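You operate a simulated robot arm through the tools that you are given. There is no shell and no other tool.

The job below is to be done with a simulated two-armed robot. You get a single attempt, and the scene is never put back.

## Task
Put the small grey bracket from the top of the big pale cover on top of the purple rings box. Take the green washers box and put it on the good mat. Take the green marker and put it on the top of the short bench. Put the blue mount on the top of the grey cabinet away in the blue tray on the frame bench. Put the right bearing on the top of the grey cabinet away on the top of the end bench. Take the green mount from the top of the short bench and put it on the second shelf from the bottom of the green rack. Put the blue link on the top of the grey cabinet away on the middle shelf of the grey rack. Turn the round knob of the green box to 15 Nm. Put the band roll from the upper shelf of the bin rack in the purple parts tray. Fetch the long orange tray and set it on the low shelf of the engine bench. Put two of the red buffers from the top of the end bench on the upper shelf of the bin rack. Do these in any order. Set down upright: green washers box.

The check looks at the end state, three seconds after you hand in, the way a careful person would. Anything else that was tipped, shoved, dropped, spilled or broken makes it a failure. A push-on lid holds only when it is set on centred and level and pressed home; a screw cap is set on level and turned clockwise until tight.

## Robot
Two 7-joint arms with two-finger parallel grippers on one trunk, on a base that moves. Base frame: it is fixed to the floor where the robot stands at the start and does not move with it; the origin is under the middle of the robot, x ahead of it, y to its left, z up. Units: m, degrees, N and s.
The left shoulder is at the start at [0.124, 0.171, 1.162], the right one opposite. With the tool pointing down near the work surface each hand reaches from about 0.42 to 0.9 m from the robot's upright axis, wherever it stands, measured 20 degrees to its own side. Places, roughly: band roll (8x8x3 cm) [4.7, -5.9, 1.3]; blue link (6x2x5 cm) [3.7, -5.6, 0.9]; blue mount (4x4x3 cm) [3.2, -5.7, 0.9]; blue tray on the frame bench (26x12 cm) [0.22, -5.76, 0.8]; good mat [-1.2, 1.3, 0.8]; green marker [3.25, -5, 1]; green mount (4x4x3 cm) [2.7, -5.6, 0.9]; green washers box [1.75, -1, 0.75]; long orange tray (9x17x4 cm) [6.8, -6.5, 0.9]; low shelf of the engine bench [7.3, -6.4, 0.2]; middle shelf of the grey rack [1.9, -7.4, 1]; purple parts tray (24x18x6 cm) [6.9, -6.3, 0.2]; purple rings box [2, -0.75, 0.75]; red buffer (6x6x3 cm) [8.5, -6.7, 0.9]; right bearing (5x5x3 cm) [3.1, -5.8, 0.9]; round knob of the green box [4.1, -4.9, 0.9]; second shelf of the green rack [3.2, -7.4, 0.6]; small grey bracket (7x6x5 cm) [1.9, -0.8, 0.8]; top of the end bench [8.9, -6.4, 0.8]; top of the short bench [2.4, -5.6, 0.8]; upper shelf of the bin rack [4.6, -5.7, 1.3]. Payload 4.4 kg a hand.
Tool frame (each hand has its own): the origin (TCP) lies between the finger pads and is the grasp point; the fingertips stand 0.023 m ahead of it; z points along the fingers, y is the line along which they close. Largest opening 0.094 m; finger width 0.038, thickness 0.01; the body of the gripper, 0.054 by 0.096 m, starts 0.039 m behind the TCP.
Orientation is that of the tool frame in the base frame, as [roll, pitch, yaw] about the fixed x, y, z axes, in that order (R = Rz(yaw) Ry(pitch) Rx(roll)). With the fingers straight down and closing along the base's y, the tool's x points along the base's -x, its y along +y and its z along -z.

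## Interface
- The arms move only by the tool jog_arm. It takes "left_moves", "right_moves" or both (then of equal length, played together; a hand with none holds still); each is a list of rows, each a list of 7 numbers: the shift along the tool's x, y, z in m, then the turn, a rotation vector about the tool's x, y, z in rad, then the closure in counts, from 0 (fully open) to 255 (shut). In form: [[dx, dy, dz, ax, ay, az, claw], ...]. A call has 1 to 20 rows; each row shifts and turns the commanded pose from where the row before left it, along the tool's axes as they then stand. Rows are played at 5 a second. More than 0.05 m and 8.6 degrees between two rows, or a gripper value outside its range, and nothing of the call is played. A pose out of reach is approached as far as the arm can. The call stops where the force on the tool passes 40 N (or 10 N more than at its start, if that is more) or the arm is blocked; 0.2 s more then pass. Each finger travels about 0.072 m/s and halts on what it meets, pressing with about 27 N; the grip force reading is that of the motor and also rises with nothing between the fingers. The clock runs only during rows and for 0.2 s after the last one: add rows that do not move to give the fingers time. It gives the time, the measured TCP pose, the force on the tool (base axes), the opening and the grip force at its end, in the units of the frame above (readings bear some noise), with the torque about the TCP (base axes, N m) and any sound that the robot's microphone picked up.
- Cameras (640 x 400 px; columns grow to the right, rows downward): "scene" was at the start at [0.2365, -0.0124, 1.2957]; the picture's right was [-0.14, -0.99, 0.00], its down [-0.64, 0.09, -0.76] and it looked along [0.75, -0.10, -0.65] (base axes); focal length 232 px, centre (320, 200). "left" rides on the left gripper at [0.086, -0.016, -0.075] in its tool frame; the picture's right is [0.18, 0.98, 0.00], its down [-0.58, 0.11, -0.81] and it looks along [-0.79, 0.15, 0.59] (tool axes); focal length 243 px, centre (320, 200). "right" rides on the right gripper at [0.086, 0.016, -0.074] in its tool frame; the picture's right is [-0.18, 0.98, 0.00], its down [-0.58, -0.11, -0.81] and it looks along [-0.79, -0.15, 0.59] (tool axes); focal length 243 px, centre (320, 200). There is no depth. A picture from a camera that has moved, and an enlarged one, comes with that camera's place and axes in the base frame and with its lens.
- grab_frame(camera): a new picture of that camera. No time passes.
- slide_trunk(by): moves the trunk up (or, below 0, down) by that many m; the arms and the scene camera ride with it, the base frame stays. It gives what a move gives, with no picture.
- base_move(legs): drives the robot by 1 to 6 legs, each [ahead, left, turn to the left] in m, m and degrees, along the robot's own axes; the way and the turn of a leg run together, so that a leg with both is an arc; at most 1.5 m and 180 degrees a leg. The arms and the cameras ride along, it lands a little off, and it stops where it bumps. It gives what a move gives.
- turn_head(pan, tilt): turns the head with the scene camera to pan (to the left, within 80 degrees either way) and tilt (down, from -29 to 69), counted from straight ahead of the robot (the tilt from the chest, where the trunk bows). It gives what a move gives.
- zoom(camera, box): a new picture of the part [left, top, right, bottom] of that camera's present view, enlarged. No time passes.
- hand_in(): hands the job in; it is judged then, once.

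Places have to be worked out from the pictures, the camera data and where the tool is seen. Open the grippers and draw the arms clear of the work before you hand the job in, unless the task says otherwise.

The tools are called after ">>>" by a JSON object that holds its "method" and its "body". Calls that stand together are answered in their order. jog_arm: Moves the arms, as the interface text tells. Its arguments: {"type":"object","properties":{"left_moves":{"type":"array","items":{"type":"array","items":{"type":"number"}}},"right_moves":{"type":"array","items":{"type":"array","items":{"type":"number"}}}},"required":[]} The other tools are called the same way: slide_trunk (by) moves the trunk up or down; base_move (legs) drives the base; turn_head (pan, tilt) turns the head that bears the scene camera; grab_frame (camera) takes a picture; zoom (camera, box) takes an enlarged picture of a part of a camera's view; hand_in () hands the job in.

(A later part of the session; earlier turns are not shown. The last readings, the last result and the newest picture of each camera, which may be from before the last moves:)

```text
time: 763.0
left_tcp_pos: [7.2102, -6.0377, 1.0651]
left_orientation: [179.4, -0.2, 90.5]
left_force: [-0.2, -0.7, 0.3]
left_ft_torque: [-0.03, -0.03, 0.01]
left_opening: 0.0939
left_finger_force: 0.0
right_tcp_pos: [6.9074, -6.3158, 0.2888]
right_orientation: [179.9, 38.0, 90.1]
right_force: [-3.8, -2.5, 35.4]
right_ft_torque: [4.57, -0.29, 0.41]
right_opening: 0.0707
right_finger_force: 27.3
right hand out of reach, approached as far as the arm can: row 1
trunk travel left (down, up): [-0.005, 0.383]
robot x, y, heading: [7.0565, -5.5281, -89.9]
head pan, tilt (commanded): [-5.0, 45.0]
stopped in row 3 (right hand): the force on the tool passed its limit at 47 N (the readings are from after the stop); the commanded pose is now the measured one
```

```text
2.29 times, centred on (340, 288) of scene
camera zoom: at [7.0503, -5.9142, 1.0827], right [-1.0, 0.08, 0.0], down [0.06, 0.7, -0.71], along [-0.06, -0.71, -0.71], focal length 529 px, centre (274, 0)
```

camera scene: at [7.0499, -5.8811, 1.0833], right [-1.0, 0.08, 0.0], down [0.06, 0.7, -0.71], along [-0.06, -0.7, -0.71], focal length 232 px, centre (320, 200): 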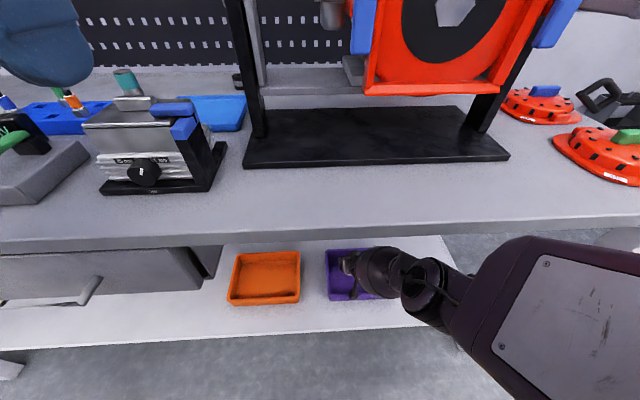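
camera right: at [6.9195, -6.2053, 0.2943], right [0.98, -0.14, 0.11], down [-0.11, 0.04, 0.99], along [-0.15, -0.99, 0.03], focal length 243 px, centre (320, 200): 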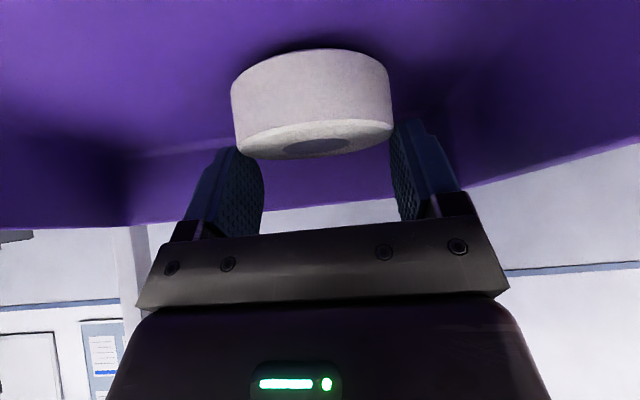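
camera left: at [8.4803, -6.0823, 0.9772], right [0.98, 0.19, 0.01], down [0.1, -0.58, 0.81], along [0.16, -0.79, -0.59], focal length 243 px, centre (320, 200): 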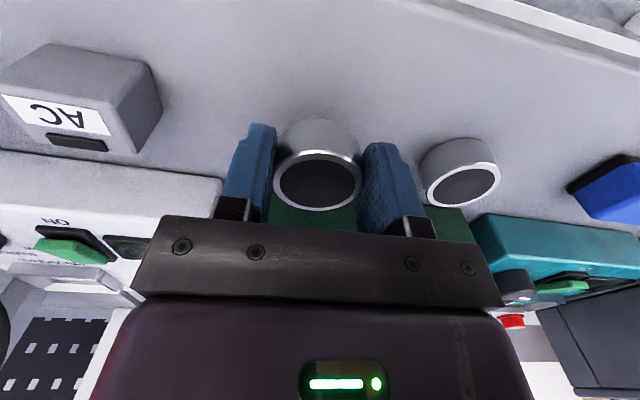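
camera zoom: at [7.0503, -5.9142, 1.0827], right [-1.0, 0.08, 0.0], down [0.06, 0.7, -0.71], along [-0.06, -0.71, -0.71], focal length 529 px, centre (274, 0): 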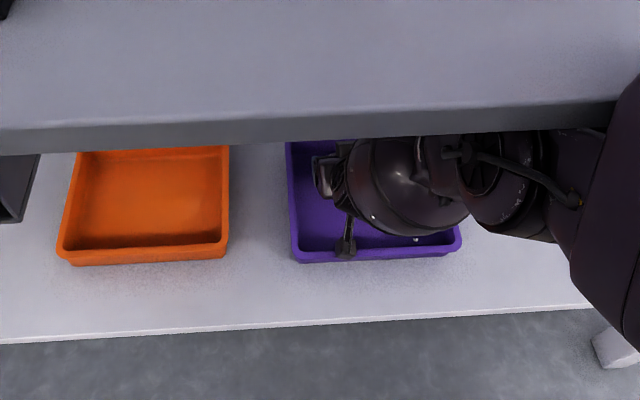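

The torque shows it is the wrist camera that rests on the tray's front rim. I raise the trunk slightly to lift it off before releasing.

>>> {"method": "slide_trunk", "body": {"by": 0.02}}

>>> {"method": "grab_frame", "body": {"camera": "right"}}

>>> {"method": "zoom", "body": {"camera": "scene", "box": [200, 200, 480, 375]}}

```text
time: 763.7
left_tcp_pos: [7.2103, -6.0399, 1.0881]
left_orientation: [179.5, 0.0, 90.6]
left_force: [0.5, -0.1, 0.4]
left_ft_torque: [0.07, 0.04, 0.04]
left_opening: 0.0942
left_finger_force: 0.0
right_tcp_pos: [6.9053, -6.3204, 0.312]
right_orientation: [-180.0, 38.2, 90.1]
right_force: [-1.0, 0.4, -1.1]
right_ft_torque: [0.02, 0.0, -0.01]
right_opening: 0.0708
right_finger_force: 27.1
trunk travel left (down, up): [-0.025, 0.363]
robot x, y, heading: [7.053, -5.5271, -90.0]
head pan, tilt (commanded): [-5.0, 45.0]
```

```text
taken
camera right: at [6.9219, -6.2056, 0.3175], right [0.98, -0.14, 0.12], down [-0.11, 0.04, 0.99], along [-0.15, -0.99, 0.03], focal length 243 px, centre (320, 200)
```

right: 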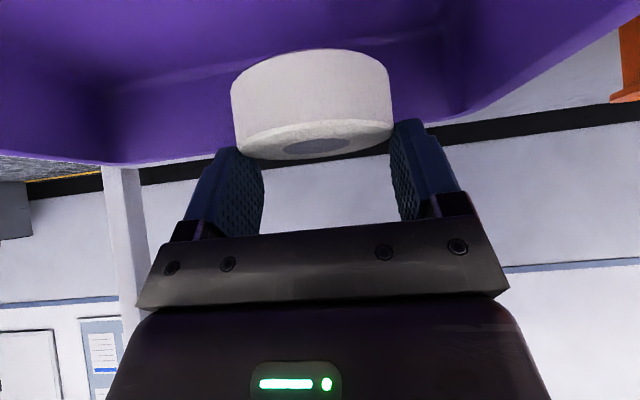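

```text
2.29 times, centred on (340, 288) of scene
camera zoom: at [7.0497, -5.9038, 1.1065], right [-1.0, 0.08, 0.0], down [0.06, 0.7, -0.71], along [-0.06, -0.7, -0.71], focal length 529 px, centre (274, 0)
```

zoom: 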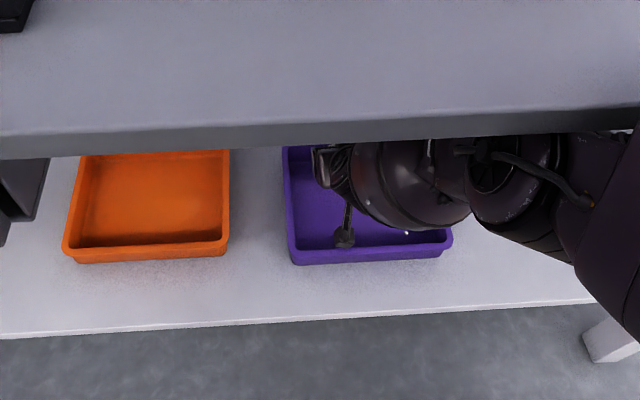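

Free again. I reduce the tilt (which lifts the camera relative to the fingers) so the roll can go lower.

>>> {"method": "jog_arm", "body": {"right_moves": [[0, 0, 0, 0, 0.08, 0, 150], [0, 0, 0, 0, 0.08, 0, 150], [0, 0, 0, 0, 0.08, 0, 150], [0, 0, 0, 0, 0, 0, 150]]}}

>>> {"method": "grab_frame", "body": {"camera": "right"}}

```text
time: 764.7
left_tcp_pos: [7.2058, -6.0381, 1.0874]
left_orientation: [179.1, -0.2, 90.4]
left_force: [0.0, -0.4, -0.4]
left_ft_torque: [0.02, -0.02, 0.0]
left_opening: 0.0939
left_finger_force: 0.1
right_tcp_pos: [6.903, -6.311, 0.3051]
right_orientation: [179.7, 23.8, 89.9]
right_force: [-0.4, 0.0, 0.0]
right_ft_torque: [-0.02, -0.01, 0.0]
right_opening: 0.0709
right_finger_force: 26.9
trunk travel left (down, up): [-0.025, 0.363]
robot x, y, heading: [7.0531, -5.528, -89.9]
head pan, tilt (commanded): [-5.0, 45.0]
```

```text
taken
camera right: at [6.9194, -6.2015, 0.338], right [0.98, -0.17, 0.08], down [-0.11, -0.21, 0.97], along [-0.15, -0.96, -0.22], focal length 243 px, centre (320, 200)
```

right: 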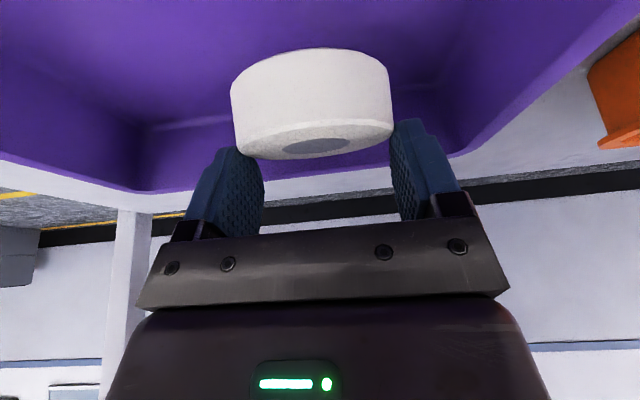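

>>> {"method": "jog_arm", "body": {"right_moves": [[0.004, 0, 0.0092, 0, 0, 0, 150], [0.004, 0, 0.0092, 0, 0, 0, 150], [0.0024, 0, 0.0055, 0, 0, 0, 150], [0, 0, 0, 0, 0, 0, 150]]}}

>>> {"method": "grab_frame", "body": {"camera": "right"}}

```text
time: 765.7
left_tcp_pos: [7.21, -6.0388, 1.0861]
left_orientation: [179.4, -0.1, 90.6]
left_force: [0.5, -0.2, 0.0]
left_ft_torque: [0.02, -0.02, 0.01]
left_opening: 0.0938
left_finger_force: 0.0
right_tcp_pos: [6.9174, -6.3151, 0.302]
right_orientation: [179.9, 24.2, 90.2]
right_force: [-0.7, 0.1, -0.5]
right_ft_torque: [-0.03, 0.03, -0.02]
right_opening: 0.0706
right_finger_force: 26.8
right hand out of reach, approached as far as the arm can: row 1, 2, 3
trunk travel left (down, up): [-0.025, 0.363]
robot x, y, heading: [7.056, -5.5291, -90.1]
head pan, tilt (commanded): [-5.0, 45.0]
```

```text
taken
camera right: at [6.9336, -6.2052, 0.3335], right [0.98, -0.16, 0.08], down [-0.11, -0.2, 0.97], along [-0.14, -0.97, -0.22], focal length 243 px, centre (320, 200)
```

right: 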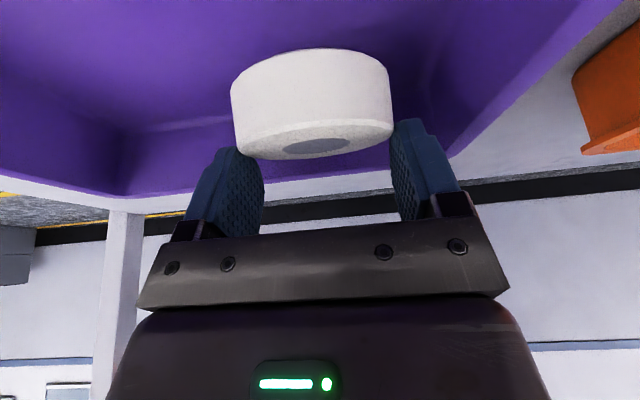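

The arm can't go lower by itself, so I lower the trunk 2 cm instead.

>>> {"method": "slide_trunk", "body": {"by": -0.02}}

>>> {"method": "grab_frame", "body": {"camera": "right"}}

```text
time: 766.3
left_tcp_pos: [7.2106, -6.0383, 1.0675]
left_orientation: [179.4, -0.1, 90.5]
left_force: [-0.2, -0.6, -0.3]
left_ft_torque: [0.01, -0.02, -0.02]
left_opening: 0.0938
left_finger_force: 0.1
right_tcp_pos: [6.9153, -6.3159, 0.2818]
right_orientation: [179.9, 24.3, 90.1]
right_force: [0.9, 0.5, -1.2]
right_ft_torque: [0.02, 0.04, -0.01]
right_opening: 0.0709
right_finger_force: 27.8
trunk travel left (down, up): [-0.005, 0.383]
robot x, y, heading: [7.0547, -5.5274, -89.9]
head pan, tilt (commanded): [-5.0, 45.0]
```

```text
taken
camera right: at [6.9322, -6.2054, 0.3139], right [0.98, -0.17, 0.08], down [-0.11, -0.2, 0.97], along [-0.15, -0.97, -0.21], focal length 243 px, centre (320, 200)
```

right: 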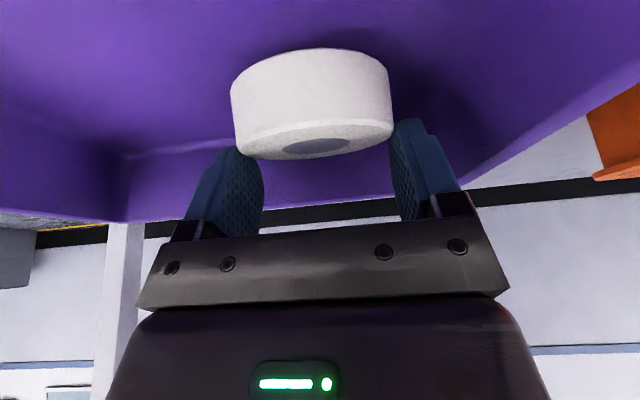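

The roll hovers 1–2 cm above the tray floor. I open just enough to release it.

>>> {"method": "jog_arm", "body": {"right_moves": [[0, 0, 0, 0, 0, 0, 58], [0, 0, 0, 0, 0, 0, 50], [0, 0, 0, 0, 0, 0, 42], [0, 0, 0, 0, 0, 0, 42], [0, 0, 0, 0, 0, 0, 42]]}}

>>> {"method": "grab_frame", "body": {"camera": "right"}}

```text
time: 767.5
left_tcp_pos: [7.2109, -6.0389, 1.0665]
left_orientation: [179.4, -0.1, 90.6]
left_force: [-0.1, 0.8, -0.6]
left_ft_torque: [0.01, -0.01, 0.0]
left_opening: 0.0944
left_finger_force: 0.1
right_tcp_pos: [6.9166, -6.3156, 0.2812]
right_orientation: [179.9, 24.2, 90.2]
right_force: [-0.6, 0.3, -0.1]
right_ft_torque: [-0.01, 0.02, -0.05]
right_opening: 0.0786
right_finger_force: 0.0
trunk travel left (down, up): [-0.005, 0.383]
robot x, y, heading: [7.0576, -5.5275, -89.9]
head pan, tilt (commanded): [-5.0, 45.0]
```

```text
taken
camera right: at [6.9329, -6.2049, 0.3137], right [0.98, -0.16, 0.08], down [-0.11, -0.2, 0.97], along [-0.14, -0.97, -0.22], focal length 243 px, centre (320, 200)
```

right: 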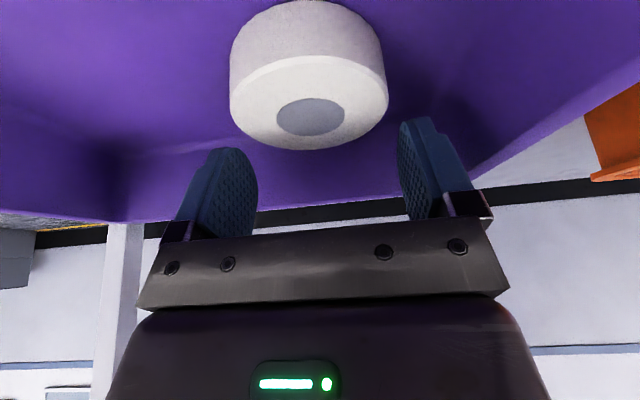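

The roll lies flat in the purple tray. I raise 3.5 cm and back straight out.

>>> {"method": "slide_trunk", "body": {"by": 0.035}}

>>> {"method": "base_move", "body": {"legs": [[-0.25, 0, 0]]}}

>>> {"method": "grab_frame", "body": {"camera": "scene"}}

```text
time: 768.3
left_tcp_pos: [7.2094, -6.041, 1.1008]
left_orientation: [179.4, -0.3, 90.6]
left_force: [-0.9, -0.2, -0.4]
left_ft_torque: [0.01, -0.01, 0.03]
left_opening: 0.0941
left_finger_force: 0.2
right_tcp_pos: [6.9159, -6.3336, 0.3355]
right_orientation: [180.0, 26.2, 90.0]
right_force: [-0.2, 1.1, -0.3]
right_ft_torque: [-0.03, 0.0, 0.01]
right_opening: 0.0785
right_finger_force: 0.0
trunk travel left (down, up): [-0.04, 0.348]
robot x, y, heading: [7.0564, -5.5281, -90.2]
head pan, tilt (commanded): [-5.0, 45.0]
```

```text
time: 770.1
left_tcp_pos: [7.2093, -5.7889, 1.1018]
left_orientation: [179.4, -0.1, 90.6]
left_force: [0.2, 0.7, -0.2]
left_ft_torque: [0.0, -0.02, 0.02]
left_opening: 0.0942
left_finger_force: 0.0
right_tcp_pos: [6.9151, -6.0849, 0.3378]
right_orientation: [179.9, 26.4, 90.3]
right_force: [-0.2, -0.5, 1.0]
right_ft_torque: [0.03, -0.02, -0.01]
right_opening: 0.0786
right_finger_force: 0.0
trunk travel left (down, up): [-0.04, 0.348]
robot x, y, heading: [7.0535, -5.2802, -89.8]
head pan, tilt (commanded): [-5.0, 45.0]
```

```text
taken
camera scene: at [7.0491, -5.6429, 1.1236], right [-1.0, 0.08, 0.0], down [0.06, 0.7, -0.71], along [-0.06, -0.7, -0.71], focal length 232 px, centre (320, 200)
```

scene: 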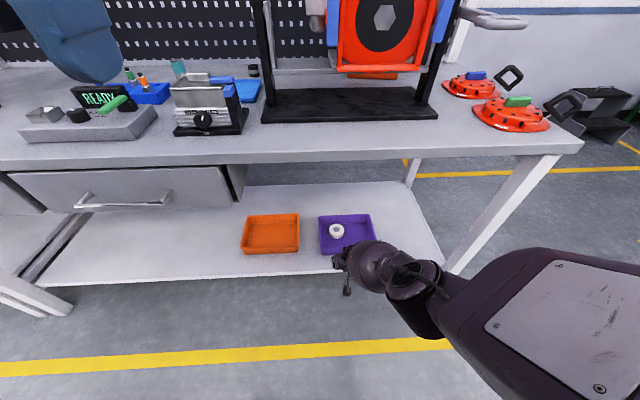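

The roll is in the tray. I retract the right arm from under the bench edge and bring it up.

>>> {"method": "jog_arm", "body": {"right_moves": [[0.0358, 0, -0.0178, 0, 0, 0, 42], [0.0358, 0, -0.0178, 0, 0, 0, 42], [0.0358, 0, -0.0178, 0, 0, 0, 42], [0.0358, 0, -0.0178, 0, 0, 0, 0], [0.0358, 0, -0.0178, 0, 0, 0, 0], [-0.02, 0, -0.0403, 0, 0, 0, 0], [-0.02, 0, -0.0403, 0, 0, 0, 0], [-0.02, 0, -0.0403, 0, 0, 0, 0], [-0.02, 0, -0.0403, 0, 0, 0, 0], [-0.02, 0, -0.0403, 0, 0, 0, 0], [-0.02, 0, -0.0403, 0, 0, 0, 0], [-0.02, 0, -0.0403, 0, 0, 0, 0], [-0.02, 0, -0.0403, 0, 0, 0, 0], [-0.02, 0, -0.0403, 0, 0, 0, 0], [0, 0, 0, 0, 0, 0, 0]]}}

>>> {"method": "slide_trunk", "body": {"by": 0.135}}

```text
time: 773.4
left_tcp_pos: [7.2091, -5.7898, 1.1002]
left_orientation: [179.4, -0.2, 90.6]
left_force: [0.1, -0.1, 0.4]
left_ft_torque: [0.03, 0.03, 0.01]
left_opening: 0.0942
left_finger_force: 0.2
right_tcp_pos: [6.9095, -5.9193, 0.7494]
right_orientation: [179.9, 26.3, 90.3]
right_force: [0.1, -0.4, 1.6]
right_ft_torque: [0.04, 0.01, -0.02]
right_opening: 0.0943
right_finger_force: 0.2
right hand out of reach, approached as far as the arm can: row 5, 6
trunk travel left (down, up): [-0.04, 0.348]
robot x, y, heading: [7.0564, -5.2815, -89.7]
head pan, tilt (commanded): [-5.0, 45.0]
```

```text
time: 775.0
left_tcp_pos: [7.2084, -5.7915, 1.235]
left_orientation: [179.2, -0.4, 90.6]
left_force: [0.1, -0.8, 0.5]
left_ft_torque: [0.03, -0.03, 0.02]
left_opening: 0.0939
left_finger_force: 0.1
right_tcp_pos: [6.9085, -5.9206, 0.8824]
right_orientation: [179.8, 26.2, 90.2]
right_force: [0.8, 0.3, -0.4]
right_ft_torque: [-0.03, 0.0, 0.03]
right_opening: 0.0941
right_finger_force: 0.0
trunk travel left (down, up): [-0.175, 0.213]
robot x, y, heading: [7.0575, -5.2754, -89.7]
head pan, tilt (commanded): [-5.0, 45.0]
```

I raise the right hand clear, raise the trunk and move right to look behind the machine for the long orange tray.

>>> {"method": "jog_arm", "body": {"right_moves": [[-0.02, 0, -0.0403, 0, 0, 0, 0], [-0.02, 0, -0.0403, 0, 0, 0, 0], [-0.02, 0, -0.0403, 0, 0, 0, 0], [-0.02, 0, -0.0403, 0, 0, 0, 0], [-0.02, 0, -0.0403, 0, 0, 0, 0], [0, 0, 0, 0, 0.115, 0, 0], [0, 0, 0, 0, 0.115, 0, 0], [0, 0, 0, 0, 0.115, 0, 0], [0, 0, 0, 0, 0.115, 0, 0], [0, 0, 0, 0, 0, 0, 0]]}}

>>> {"method": "base_move", "body": {"legs": [[0, -0.5, 0]]}}

>>> {"method": "slide_trunk", "body": {"by": 0.2}}

>>> {"method": "turn_head", "body": {"pan": 5, "tilt": 32}}

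>>> {"method": "grab_frame", "body": {"camera": "scene"}}

```text
time: 777.2
left_tcp_pos: [7.2099, -5.7894, 1.237]
left_orientation: [179.4, -0.1, 90.5]
left_force: [-0.2, -0.3, -0.4]
left_ft_torque: [-0.01, 0.04, -0.01]
left_opening: 0.0941
left_finger_force: 0.0
right_tcp_pos: [6.9074, -5.9212, 1.1116]
right_orientation: [180.0, 0.0, 90.2]
right_force: [-0.1, 0.6, 0.1]
right_ft_torque: [0.01, 0.01, -0.02]
right_opening: 0.0942
right_finger_force: 0.2
trunk travel left (down, up): [-0.175, 0.213]
robot x, y, heading: [7.0565, -5.2794, -89.3]
head pan, tilt (commanded): [-5.0, 45.0]
```

```text
time: 782.1
left_tcp_pos: [6.706, -5.7923, 1.2365]
left_orientation: [179.4, -0.2, 90.5]
left_force: [0.0, 0.4, 0.6]
left_ft_torque: [0.03, -0.02, 0.0]
left_opening: 0.0941
left_finger_force: 0.0
right_tcp_pos: [6.4044, -5.9205, 1.1105]
right_orientation: [179.9, 0.0, 90.1]
right_force: [0.1, 0.3, 1.2]
right_ft_torque: [0.01, 0.02, 0.0]
right_opening: 0.0938
right_finger_force: 0.0
trunk travel left (down, up): [-0.175, 0.213]
robot x, y, heading: [6.5534, -5.285, -89.9]
head pan, tilt (commanded): [-5.0, 45.0]
```

```text
time: 784.3
left_tcp_pos: [6.7059, -5.7917, 1.4368]
left_orientation: [179.5, -0.2, 90.4]
left_force: [0.2, -0.2, -0.1]
left_ft_torque: [0.0, 0.0, -0.04]
left_opening: 0.0939
left_finger_force: 0.0
right_tcp_pos: [6.4063, -5.921, 1.3094]
right_orientation: [180.0, 0.0, 90.0]
right_force: [0.2, 0.5, 0.8]
right_ft_torque: [-0.01, 0.0, 0.02]
right_opening: 0.0941
right_finger_force: 0.1
trunk travel left (down, up): [-0.375, 0.013]
robot x, y, heading: [6.5487, -5.2808, -90.0]
head pan, tilt (commanded): [-5.0, 45.0]
```

```text
time: 785.0
left_tcp_pos: [6.7069, -5.7906, 1.4367]
left_orientation: [179.5, -0.2, 90.5]
left_force: [-0.4, 0.5, -0.5]
left_ft_torque: [-0.01, 0.01, -0.01]
left_opening: 0.0942
left_finger_force: 0.1
right_tcp_pos: [6.405, -5.9215, 1.3108]
right_orientation: [179.9, 0.0, 90.1]
right_force: [0.4, 0.4, 1.1]
right_ft_torque: [0.0, 0.0, 0.0]
right_opening: 0.0942
right_finger_force: 0.1
trunk travel left (down, up): [-0.375, 0.013]
robot x, y, heading: [6.5506, -5.2807, -89.6]
head pan, tilt (commanded): [5.0, 32.0]
```

```text
taken
camera scene: at [6.5608, -5.4277, 1.5191], right [-1.0, -0.09, 0.0], down [-0.05, 0.53, -0.85], along [0.08, -0.84, -0.53], focal length 232 px, centre (320, 200)
```

scene: 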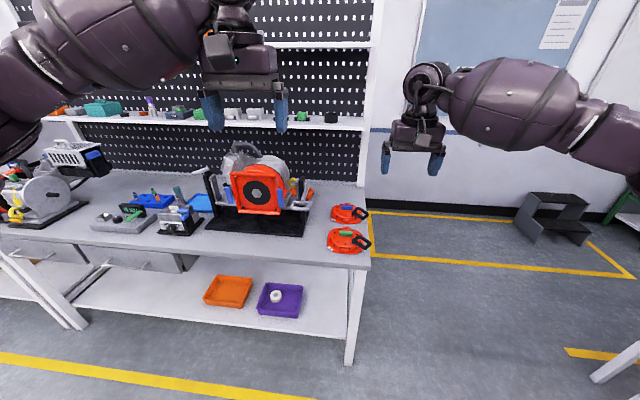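

>>> {"method": "zoom", "body": {"camera": "scene", "box": [190, 130, 390, 260]}}

>>> {"method": "zoom", "body": {"camera": "scene", "box": [270, 160, 350, 220]}}

```text
3.08 times, centred on (290, 195) of scene
camera zoom: at [6.5608, -5.4277, 1.5191], right [-1.0, -0.09, 0.0], down [-0.05, 0.53, -0.85], along [0.08, -0.84, -0.53], focal length 713 px, centre (412, 215)
```

zoom: 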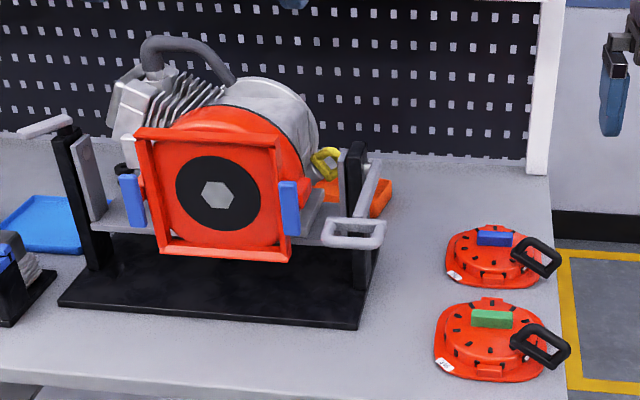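

```text
6.67 times, centred on (310, 190) of scene
camera zoom: at [6.5608, -5.4277, 1.5191], right [-1.0, -0.09, 0.0], down [-0.05, 0.53, -0.85], along [0.08, -0.84, -0.53], focal length 1544 px, centre (387, 267)
```

zoom: 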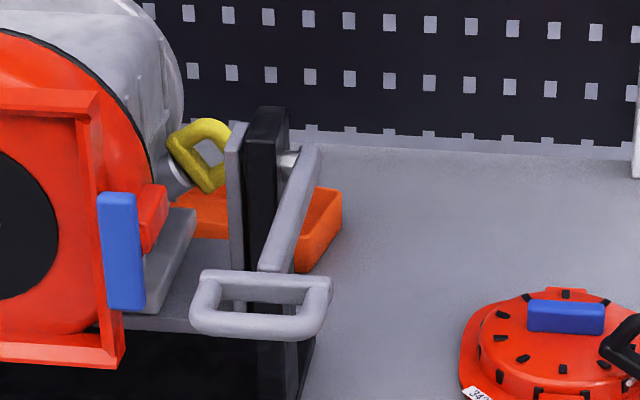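

The orange tray lies behind the engine stand, its right end near (6.717,−6.51), turned about 22°. It is best taken from the bench's right end along its length with the left hand. I retract the right hand, lower the trunk, and drive there.

>>> {"method": "jog_arm", "body": {"right_moves": [[0.045, 0, 0, 0, 0, 0, 0], [0.045, 0, 0, 0, 0, 0, 0], [0.045, 0, 0, 0, 0, 0, 0], [0.04, 0, 0, 0, 0, 0, 0], [0, 0, 0, 0, 0, 0, 0]]}}

>>> {"method": "slide_trunk", "body": {"by": -0.15}}

>>> {"method": "base_move", "body": {"legs": [[0, -0.85, 0], [0.35, 0, 0], [0, 0, 68]]}}

>>> {"method": "turn_head", "body": {"pan": 0, "tilt": 28}}

>>> {"method": "grab_frame", "body": {"camera": "scene"}}

```text
time: 786.2
left_tcp_pos: [6.708, -5.7927, 1.4361]
left_orientation: [179.4, -0.2, 90.5]
left_force: [0.0, 0.1, 0.0]
left_ft_torque: [0.03, 0.03, -0.01]
left_opening: 0.0941
left_finger_force: 0.1
right_tcp_pos: [6.4048, -5.7456, 1.3101]
right_orientation: [179.9, 0.0, 90.1]
right_force: [0.8, -0.6, 0.3]
right_ft_torque: [0.02, 0.02, 0.0]
right_opening: 0.094
right_finger_force: 0.1
trunk travel left (down, up): [-0.375, 0.013]
robot x, y, heading: [6.5504, -5.2853, -90.1]
head pan, tilt (commanded): [5.0, 32.0]
```

```text
time: 788.0
left_tcp_pos: [6.707, -5.7903, 1.2878]
left_orientation: [179.4, 0.1, 90.3]
left_force: [0.0, -0.4, 1.0]
left_ft_torque: [-0.04, -0.04, 0.02]
left_opening: 0.0942
left_finger_force: 0.0
right_tcp_pos: [6.4048, -5.7458, 1.1615]
right_orientation: [179.9, 0.2, 90.1]
right_force: [0.0, 0.2, 0.2]
right_ft_torque: [-0.04, -0.02, 0.01]
right_opening: 0.0939
right_finger_force: 0.1
trunk travel left (down, up): [-0.225, 0.163]
robot x, y, heading: [6.5528, -5.281, -89.7]
head pan, tilt (commanded): [5.0, 32.0]
```

```text
time: 800.7
left_tcp_pos: [6.2236, -5.6829, 1.2867]
left_orientation: [179.4, -0.2, 157.9]
left_force: [-0.4, -0.5, 0.0]
left_ft_torque: [-0.04, 0.02, 0.0]
left_opening: 0.0941
left_finger_force: 0.1
right_tcp_pos: [6.0678, -5.9441, 1.1599]
right_orientation: [179.9, -0.1, 157.7]
right_force: [-0.1, -0.1, 0.3]
right_ft_torque: [-0.03, 0.0, 0.0]
right_opening: 0.0937
right_finger_force: 0.1
trunk travel left (down, up): [-0.225, 0.163]
robot x, y, heading: [5.6939, -5.6297, -22.3]
head pan, tilt (commanded): [5.0, 32.0]
```

```text
time: 801.4
left_tcp_pos: [6.2231, -5.6833, 1.2871]
left_orientation: [179.4, -0.1, 158.0]
left_force: [-0.5, 0.5, -0.1]
left_ft_torque: [0.01, -0.03, -0.01]
left_opening: 0.094
left_finger_force: 0.1
right_tcp_pos: [6.0687, -5.9452, 1.1604]
right_orientation: [179.9, 0.0, 157.7]
right_force: [0.6, 0.5, -0.8]
right_ft_torque: [0.03, 0.01, 0.02]
right_opening: 0.094
right_finger_force: 0.1
trunk travel left (down, up): [-0.225, 0.163]
robot x, y, heading: [5.696, -5.6319, -22.4]
head pan, tilt (commanded): [0.0, 28.0]
```

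```text
taken
camera scene: at [5.8779, -5.7067, 1.3701], right [-0.38, -0.93, 0.0], down [-0.43, 0.18, -0.88], along [0.82, -0.33, -0.47], focal length 232 px, centre (320, 200)
```

scene: 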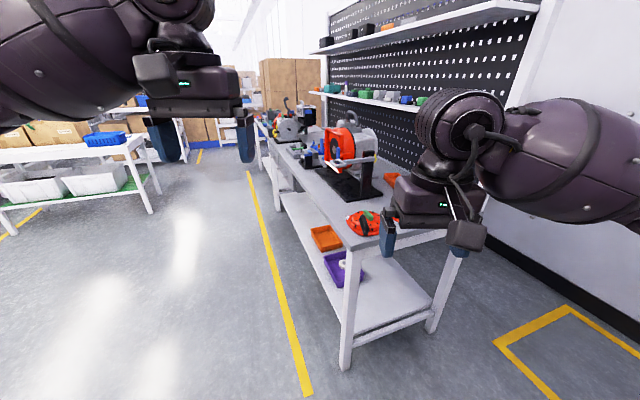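

I move into place at the bench's right end.

>>> {"method": "base_move", "body": {"legs": [[0.48, -0.65, 0.5]]}}

>>> {"method": "turn_head", "body": {"pan": 0, "tilt": 35}}

>>> {"method": "grab_frame", "body": {"camera": "scene"}}

>>> {"method": "zoom", "body": {"camera": "scene", "box": [240, 80, 440, 220]}}

```text
time: 807.5
left_tcp_pos: [6.4242, -6.4688, 1.2873]
left_orientation: [179.3, -0.3, 158.2]
left_force: [-0.6, 0.7, 0.4]
left_ft_torque: [0.03, -0.01, 0.02]
left_opening: 0.0941
left_finger_force: 0.1
right_tcp_pos: [6.2683, -6.7315, 1.1612]
right_orientation: [179.9, -0.1, 157.8]
right_force: [0.7, 0.3, 0.5]
right_ft_torque: [-0.01, -0.01, -0.01]
right_opening: 0.0939
right_finger_force: 0.1
trunk travel left (down, up): [-0.225, 0.163]
robot x, y, heading: [5.8938, -6.4203, -22.1]
head pan, tilt (commanded): [0.0, 28.0]
```

```text
time: 808.2
left_tcp_pos: [6.423, -6.4692, 1.2871]
left_orientation: [179.4, -0.2, 158.3]
left_force: [0.5, 0.1, 0.2]
left_ft_torque: [0.0, 0.01, -0.02]
left_opening: 0.0939
left_finger_force: 0.0
right_tcp_pos: [6.2692, -6.7315, 1.1606]
right_orientation: [179.9, 0.0, 157.8]
right_force: [0.3, -0.4, 0.2]
right_ft_torque: [0.03, -0.03, 0.03]
right_opening: 0.0943
right_finger_force: 0.1
trunk travel left (down, up): [-0.225, 0.163]
robot x, y, heading: [5.8921, -6.4187, -22.0]
head pan, tilt (commanded): [0.0, 35.0]
```

```text
taken
camera scene: at [6.0754, -6.4936, 1.3592], right [-0.38, -0.93, 0.0], down [-0.53, 0.21, -0.82], along [0.76, -0.31, -0.57], focal length 232 px, centre (320, 200)
```

scene: 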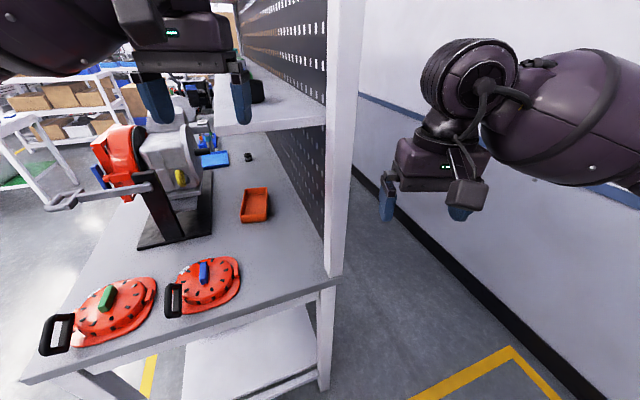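

```text
2.86 times, centred on (340, 150) of scene
camera zoom: at [6.0754, -6.4936, 1.3592], right [-0.38, -0.93, 0.0], down [-0.53, 0.21, -0.82], along [0.76, -0.31, -0.57], focal length 662 px, centre (263, 343)
```

zoom: 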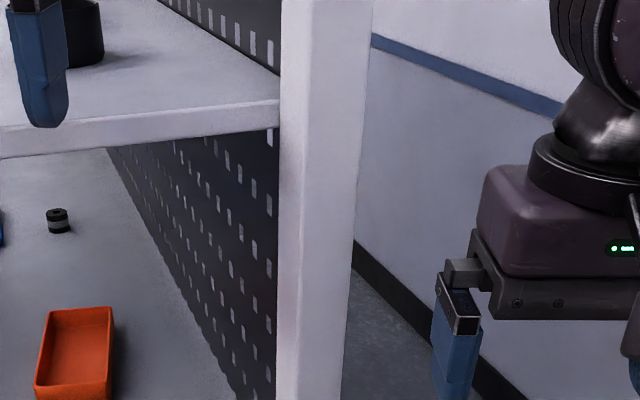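

>>> {"method": "zoom", "body": {"camera": "scene", "box": [130, 130, 350, 260]}}

```text
2.91 times, centred on (240, 195) of scene
camera zoom: at [6.0754, -6.4936, 1.3592], right [-0.38, -0.93, 0.0], down [-0.53, 0.21, -0.82], along [0.76, -0.31, -0.57], focal length 674 px, centre (553, 214)
```

zoom: 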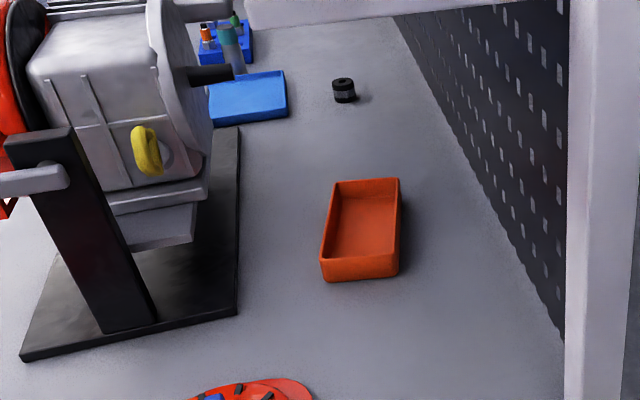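

The tray lies free behind the engine stand: near end at x≈6.70–6.72, long axis at about −12.5°, rim z≈0.89, width ~8.5 cm. I'll pinch its left long wall with the left hand tilted 30° forward. First I orient the hand and move above.

>>> {"method": "jog_arm", "body": {"left_moves": [[0, 0, 0, 0, 0, -0.08, 60], [0, 0, 0, 0, 0, -0.08, 119], [0, 0, 0, 0, -0.131, 0, 119], [0, 0, 0, 0, -0.131, 0, 119], [0, 0, 0, 0, -0.131, 0, 119], [0, 0, 0, 0, -0.131, 0, 119], [0, 0, 0, 0, 0, 0, 119]]}}

```text
time: 809.8
left_tcp_pos: [6.4246, -6.4692, 1.2857]
left_orientation: [179.3, 30.0, 167.2]
left_force: [0.0, -0.3, -0.3]
left_ft_torque: [-0.02, 0.0, -0.01]
left_opening: 0.0502
left_finger_force: 0.0
right_tcp_pos: [6.2685, -6.7313, 1.1597]
right_orientation: [179.9, 0.0, 157.9]
right_force: [-1.2, -0.3, 0.5]
right_ft_torque: [0.01, 0.01, -0.02]
right_opening: 0.094
right_finger_force: 0.1
trunk travel left (down, up): [-0.225, 0.163]
robot x, y, heading: [5.895, -6.4213, -21.9]
head pan, tilt (commanded): [0.0, 35.0]
```

>>> {"method": "jog_arm", "body": {"left_moves": [[-0.01695, 0.0055, 0.0406, 0, 0, 0, 119], [-0.01695, 0.0055, 0.0406, 0, 0, 0, 119], [-0.01695, 0.0055, 0.0406, 0, 0, 0, 119], [-0.01695, 0.0055, 0.0406, 0, 0, 0, 119], [-0.01695, 0.0055, 0.0406, 0, 0, 0, 119], [-0.01695, 0.0055, 0.0406, 0, 0, 0, 119], [-0.01695, 0.0055, 0.0406, 0, 0, 0, 119], [-0.01695, 0.0055, 0.0406, 0, 0, 0, 119], [-0.01695, 0.0055, 0.0406, 0, 0, 0, 119], [0, 0, 0, 0, 0, 0, 119]]}}

>>> {"method": "grab_frame", "body": {"camera": "left"}}

>>> {"method": "grab_frame", "body": {"camera": "scene"}}

```text
time: 810.3
left_tcp_pos: [6.4482, -6.473, 1.2688]
left_orientation: [179.7, 30.4, 166.1]
left_force: [-21.4, 9.8, 11.5]
left_ft_torque: [-0.11, 0.29, -0.42]
left_opening: 0.0479
left_finger_force: 0.0
right_tcp_pos: [6.2683, -6.7315, 1.1609]
right_orientation: [180.0, 0.0, 157.9]
right_force: [1.8, -0.4, 0.3]
right_ft_torque: [0.02, 0.06, 0.02]
right_opening: 0.0937
right_finger_force: 0.1
trunk travel left (down, up): [-0.225, 0.163]
robot x, y, heading: [5.8923, -6.4212, -21.8]
head pan, tilt (commanded): [0.0, 35.0]
stopped in row 2 (left hand): the force on the tool passed its limit at 82 N (the readings are from after the stop); the commanded pose is now the measured one
```

```text
taken
camera left: at [6.335, -6.4613, 1.2899], right [0.08, 0.99, -0.09], down [0.12, 0.08, 0.99], along [0.99, -0.09, -0.11], focal length 243 px, centre (320, 200)
```

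left: 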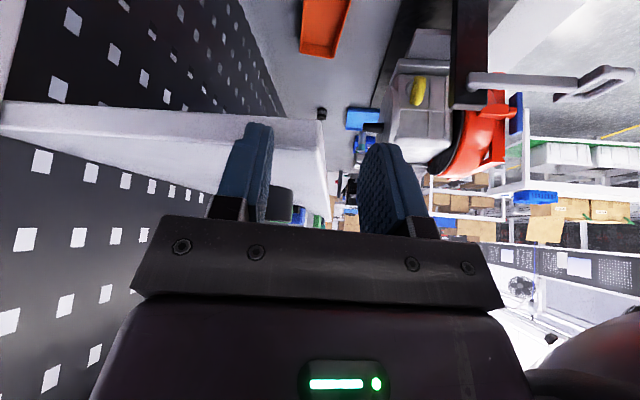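

```text
taken
camera scene: at [6.0741, -6.4929, 1.3596], right [-0.37, -0.93, 0.0], down [-0.53, 0.21, -0.82], along [0.76, -0.31, -0.57], focal length 232 px, centre (320, 200)
```

scene: 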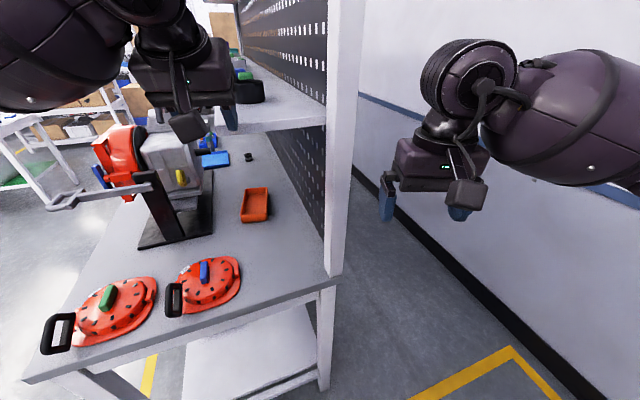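

The hand touched the pegboard shelf above, which reaches further forward than I judged. I retreat, then go down in front of the bench end and enter underneath the shelf.

>>> {"method": "jog_arm", "body": {"left_moves": [[0.017, -0.0055, -0.0406, 0, 0, 0, 119], [0.04, 0.01, 0, 0, 0, 0, 119], [0, 0, 0, 0, 0, 0, 119]]}}

>>> {"method": "zoom", "body": {"camera": "scene", "box": [140, 40, 340, 180]}}

```text
time: 811.1
left_tcp_pos: [6.3844, -6.4538, 1.2731]
left_orientation: [179.7, 30.2, 166.2]
left_force: [0.1, -0.5, 0.4]
left_ft_torque: [0.03, -0.01, 0.01]
left_opening: 0.05
left_finger_force: 0.2
right_tcp_pos: [6.2688, -6.732, 1.1597]
right_orientation: [179.9, -0.1, 157.8]
right_force: [-0.1, 0.2, -0.5]
right_ft_torque: [0.01, 0.01, -0.02]
right_opening: 0.0941
right_finger_force: 0.1
trunk travel left (down, up): [-0.225, 0.163]
robot x, y, heading: [5.894, -6.4187, -21.9]
head pan, tilt (commanded): [0.0, 35.0]
```

```text
2.86 times, centred on (240, 110) of scene
camera zoom: at [6.0752, -6.4944, 1.3591], right [-0.38, -0.93, 0.0], down [-0.53, 0.22, -0.82], along [0.76, -0.31, -0.57], focal length 662 px, centre (549, 457)
```

zoom: 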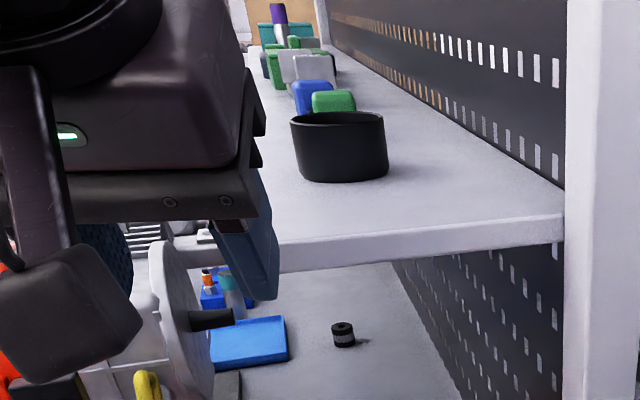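

The shelf spans y −6.49…−6.67 at z≈1.23 from x=6.46. I lower the hand in front of the bench end to z≈1.03 and then move in beneath the shelf toward the tray.

>>> {"method": "jog_arm", "body": {"left_moves": [[0.0241, 0, 0.0415, 0, 0, 0, 119], [0.0241, 0, 0.0415, 0, 0, 0, 119], [0.0241, 0, 0.0415, 0, 0, 0, 119], [0.0241, 0, 0.0415, 0, 0, 0, 119], [0.0241, 0, 0.0415, 0, 0, 0, 119], [0, 0, 0, 0, 0, 0, 119]]}}

>>> {"method": "grab_frame", "body": {"camera": "left"}}

>>> {"method": "grab_frame", "body": {"camera": "scene"}}

```text
time: 812.5
left_tcp_pos: [6.3841, -6.4512, 1.0328]
left_orientation: [179.6, 30.2, 166.2]
left_force: [0.0, -0.2, -1.2]
left_ft_torque: [-0.01, -0.03, 0.01]
left_opening: 0.0498
left_finger_force: 0.1
right_tcp_pos: [6.2687, -6.7315, 1.1595]
right_orientation: [179.9, -0.1, 157.9]
right_force: [-0.4, -0.8, -0.9]
right_ft_torque: [0.04, 0.0, -0.03]
right_opening: 0.0938
right_finger_force: 0.0
trunk travel left (down, up): [-0.225, 0.163]
robot x, y, heading: [5.8946, -6.4164, -22.1]
head pan, tilt (commanded): [0.0, 35.0]
```

```text
taken
camera left: at [6.2712, -6.4405, 1.0541], right [0.07, 0.99, -0.09], down [0.12, 0.08, 0.99], along [0.99, -0.08, -0.11], focal length 243 px, centre (320, 200)
```

left: 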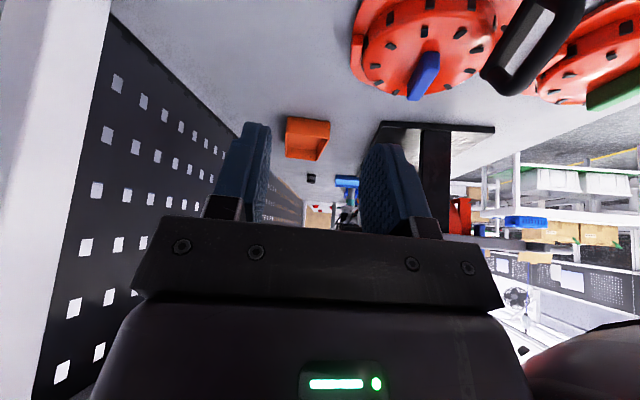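

```text
taken
camera scene: at [6.0748, -6.4937, 1.3594], right [-0.37, -0.93, 0.0], down [-0.53, 0.22, -0.82], along [0.76, -0.31, -0.57], focal length 232 px, centre (320, 200)
```

scene: 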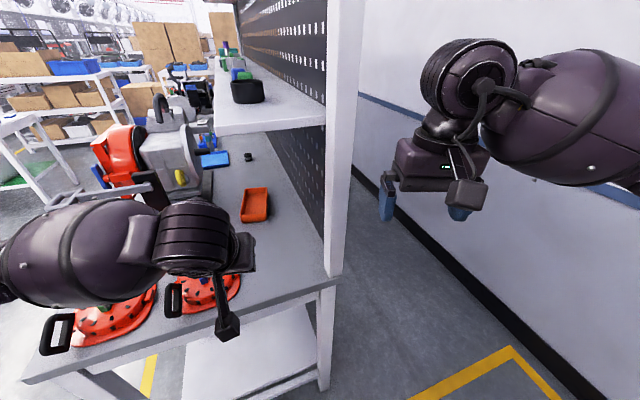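

>>> {"method": "jog_arm", "body": {"left_moves": [[-0.0373, 0.0071, 0.0236, 0, 0, 0, 119], [-0.0373, 0.0071, 0.0236, 0, 0, 0, 119], [-0.0373, 0.0071, 0.0236, 0, 0, 0, 119], [-0.0373, 0.0071, 0.0236, 0, 0, 0, 119], [-0.0373, 0.0071, 0.0236, 0, 0, 0, 119], [-0.0373, 0.0071, 0.0236, 0, 0, 0, 119], [-0.0373, 0.0071, 0.0236, 0, 0, 0, 119], [-0.0373, 0.0071, 0.0236, 0, 0, 0, 119], [0, 0, 0, 0, 0, 0, 119]]}}

>>> {"method": "grab_frame", "body": {"camera": "left"}}

>>> {"method": "grab_frame", "body": {"camera": "scene"}}

```text
time: 814.5
left_tcp_pos: [6.7413, -6.4775, 1.0188]
left_orientation: [179.6, 30.2, 166.2]
left_force: [0.6, -0.3, 0.3]
left_ft_torque: [0.0, 0.02, 0.0]
left_opening: 0.05
left_finger_force: 0.0
right_tcp_pos: [6.2677, -6.7308, 1.1597]
right_orientation: [180.0, 0.0, 157.9]
right_force: [-0.5, 0.7, -0.6]
right_ft_torque: [0.02, 0.02, -0.02]
right_opening: 0.0941
right_finger_force: 0.0
trunk travel left (down, up): [-0.225, 0.163]
robot x, y, heading: [5.8928, -6.4187, -22.2]
head pan, tilt (commanded): [0.0, 35.0]
```

```text
taken
camera left: at [6.6281, -6.4672, 1.0413], right [0.07, 0.99, -0.09], down [0.12, 0.08, 0.99], along [0.99, -0.08, -0.11], focal length 243 px, centre (320, 200)
```

left: 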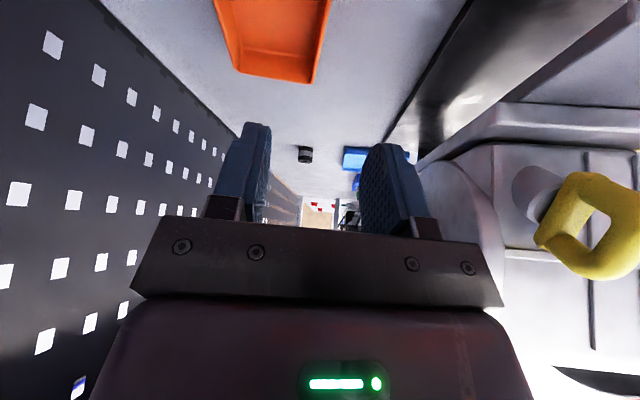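

```text
taken
camera scene: at [6.0749, -6.4932, 1.3593], right [-0.37, -0.93, 0.0], down [-0.53, 0.21, -0.82], along [0.76, -0.31, -0.57], focal length 232 px, centre (320, 200)
```

scene: 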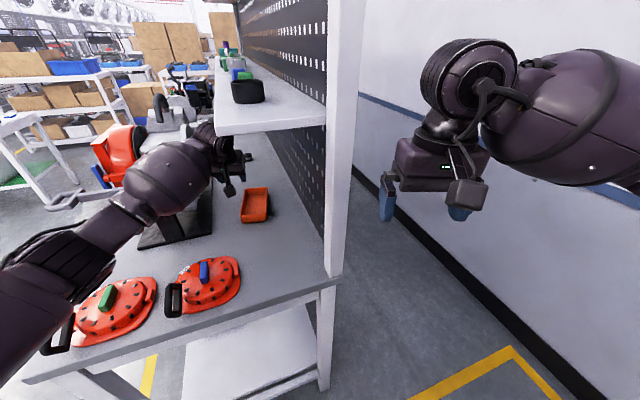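

The tray's north wall runs midway between the fingers. I descend to just above the rim and check.

>>> {"method": "jog_arm", "body": {"left_moves": [[0.0025, -0.0008, 0.0328, 0, 0, 0, 119], [0.0025, -0.0008, 0.0328, 0, 0, 0, 119], [0.0025, -0.0007, 0.0327, 0, 0, 0, 119], [0, 0, 0, 0, 0, 0, 119]]}}

>>> {"method": "grab_frame", "body": {"camera": "left"}}

>>> {"method": "zoom", "body": {"camera": "scene", "box": [180, 130, 320, 240]}}

```text
time: 815.5
left_tcp_pos: [6.7819, -6.4915, 0.9313]
left_orientation: [179.6, 30.3, 166.3]
left_force: [-0.3, 0.3, 0.2]
left_ft_torque: [-0.04, 0.02, -0.01]
left_opening: 0.0501
left_finger_force: 0.1
right_tcp_pos: [6.2694, -6.7312, 1.1598]
right_orientation: [180.0, 0.0, 157.9]
right_force: [-0.9, -0.5, 0.3]
right_ft_torque: [-0.01, 0.03, -0.02]
right_opening: 0.0939
right_finger_force: 0.0
trunk travel left (down, up): [-0.225, 0.163]
robot x, y, heading: [5.8922, -6.4181, -22.0]
head pan, tilt (commanded): [0.0, 35.0]
```

```text
taken
camera left: at [6.6693, -6.4802, 0.9529], right [0.07, 0.99, -0.09], down [0.12, 0.08, 0.99], along [0.99, -0.08, -0.11], focal length 243 px, centre (320, 200)
```

left: 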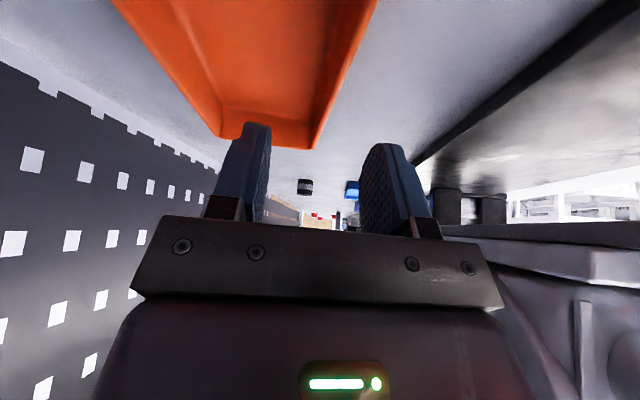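

```text
3.64 times, centred on (250, 185) of scene
camera zoom: at [6.0748, -6.4932, 1.3594], right [-0.37, -0.93, 0.0], down [-0.53, 0.21, -0.82], along [0.76, -0.31, -0.57], focal length 842 px, centre (574, 254)
```

zoom: 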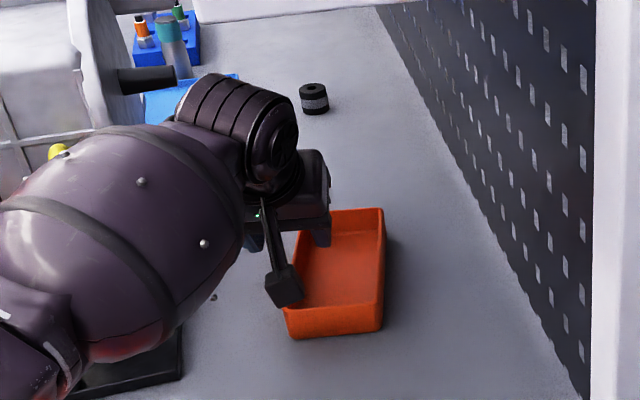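

Alignment is good. I lower the fingers astride the wall and close.

>>> {"method": "jog_arm", "body": {"left_moves": [[0.0075, 0.002, 0.013, 0, 0, 0, 119], [0.0075, 0, 0.013, 0, 0, 0, 119], [0.005, 0, 0.0086, 0, 0, 0, 119], [0, 0, 0, 0, 0, 0, 119]]}}

>>> {"method": "grab_frame", "body": {"camera": "left"}}

```text
time: 816.5
left_tcp_pos: [6.7832, -6.4878, 0.8903]
left_orientation: [179.6, 30.2, 166.3]
left_force: [-0.2, -0.7, 0.3]
left_ft_torque: [-0.03, 0.02, 0.01]
left_opening: 0.05
left_finger_force: 0.0
right_tcp_pos: [6.2683, -6.7308, 1.16]
right_orientation: [179.9, -0.1, 157.9]
right_force: [-0.1, -0.2, 0.0]
right_ft_torque: [0.01, -0.04, -0.01]
right_opening: 0.094
right_finger_force: 0.0
trunk travel left (down, up): [-0.225, 0.163]
robot x, y, heading: [5.8942, -6.4232, -21.8]
head pan, tilt (commanded): [0.0, 35.0]
```

```text
taken
camera left: at [6.6701, -6.4777, 0.9125], right [0.07, 0.99, -0.09], down [0.12, 0.08, 0.99], along [0.99, -0.08, -0.11], focal length 243 px, centre (320, 200)
```

left: 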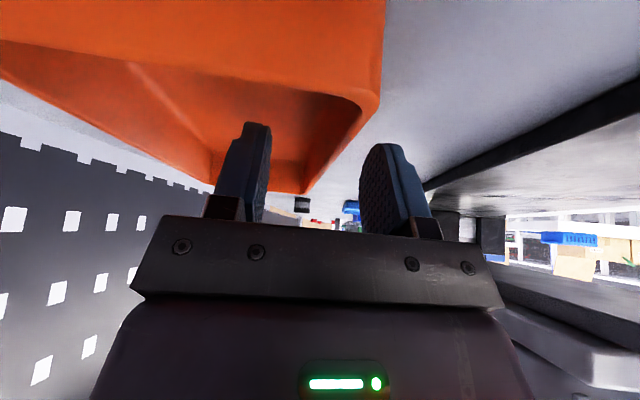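

The wall is between the fingers. I close on it and lift gently.

>>> {"method": "jog_arm", "body": {"left_moves": [[0.0013, 0, 0.0022, 0, 0, 0, 119], [0, 0, 0, 0, 0, 0, 200], [0, 0, 0, 0, 0, 0, 255], [0, 0, 0, 0, 0, 0, 255], [0, 0, 0, 0, 0, 0, 255]]}}

>>> {"method": "jog_arm", "body": {"left_moves": [[-0.002, 0, -0.0035, 0, 0, 0, 255], [-0.0025, 0, -0.0043, 0, 0, 0, 255], [-0.0025, 0, -0.0043, 0, 0, 0, 255], [-0.0035, 0, -0.006, 0, 0, 0, 255], [0, 0, 0, 0, 0, 0, 255]]}}

>>> {"method": "grab_frame", "body": {"camera": "left"}}

>>> {"method": "zoom", "body": {"camera": "scene", "box": [180, 130, 320, 240]}}

```text
time: 817.7
left_tcp_pos: [6.7829, -6.487, 0.8889]
left_orientation: [179.6, 30.1, 166.2]
left_force: [0.3, 0.0, 1.1]
left_ft_torque: [-0.06, 0.03, -0.03]
left_opening: 0.0037
left_finger_force: 27.1
right_tcp_pos: [6.2692, -6.7318, 1.1606]
right_orientation: [179.9, -0.2, 158.0]
right_force: [0.4, 0.0, -0.4]
right_ft_torque: [0.01, -0.01, 0.0]
right_opening: 0.0939
right_finger_force: 0.1
trunk travel left (down, up): [-0.225, 0.163]
robot x, y, heading: [5.8954, -6.4137, -22.0]
head pan, tilt (commanded): [0.0, 35.0]
```

```text
time: 818.9
left_tcp_pos: [6.7837, -6.4864, 0.9093]
left_orientation: [179.6, 30.2, 166.4]
left_force: [0.7, -0.4, -1.2]
left_ft_torque: [0.04, 0.04, 0.0]
left_opening: 0.0033
left_finger_force: 27.1
right_tcp_pos: [6.2714, -6.7317, 1.1603]
right_orientation: [179.9, -0.1, 157.9]
right_force: [0.8, 0.1, -0.7]
right_ft_torque: [0.01, -0.01, -0.05]
right_opening: 0.0941
right_finger_force: 0.0
trunk travel left (down, up): [-0.225, 0.163]
robot x, y, heading: [5.8942, -6.4188, -22.1]
head pan, tilt (commanded): [0.0, 35.0]
```

```text
taken
camera left: at [6.6702, -6.4772, 0.9309], right [0.07, 0.99, -0.09], down [0.12, 0.08, 0.99], along [0.99, -0.08, -0.11], focal length 243 px, centre (320, 200)
```

left: 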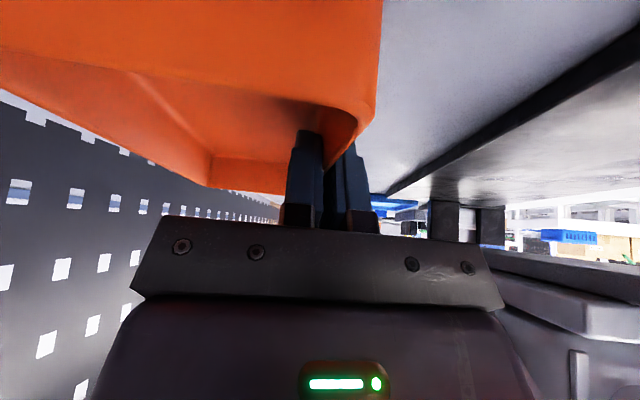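

```text
3.64 times, centred on (250, 185) of scene
camera zoom: at [6.0755, -6.4936, 1.3591], right [-0.37, -0.93, 0.0], down [-0.53, 0.21, -0.82], along [0.76, -0.31, -0.57], focal length 842 px, centre (574, 254)
```

zoom: 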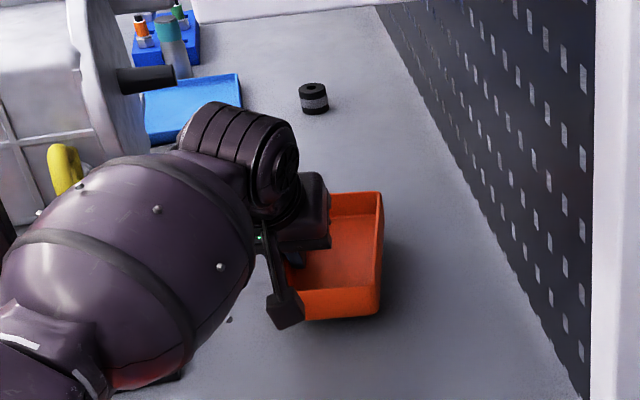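

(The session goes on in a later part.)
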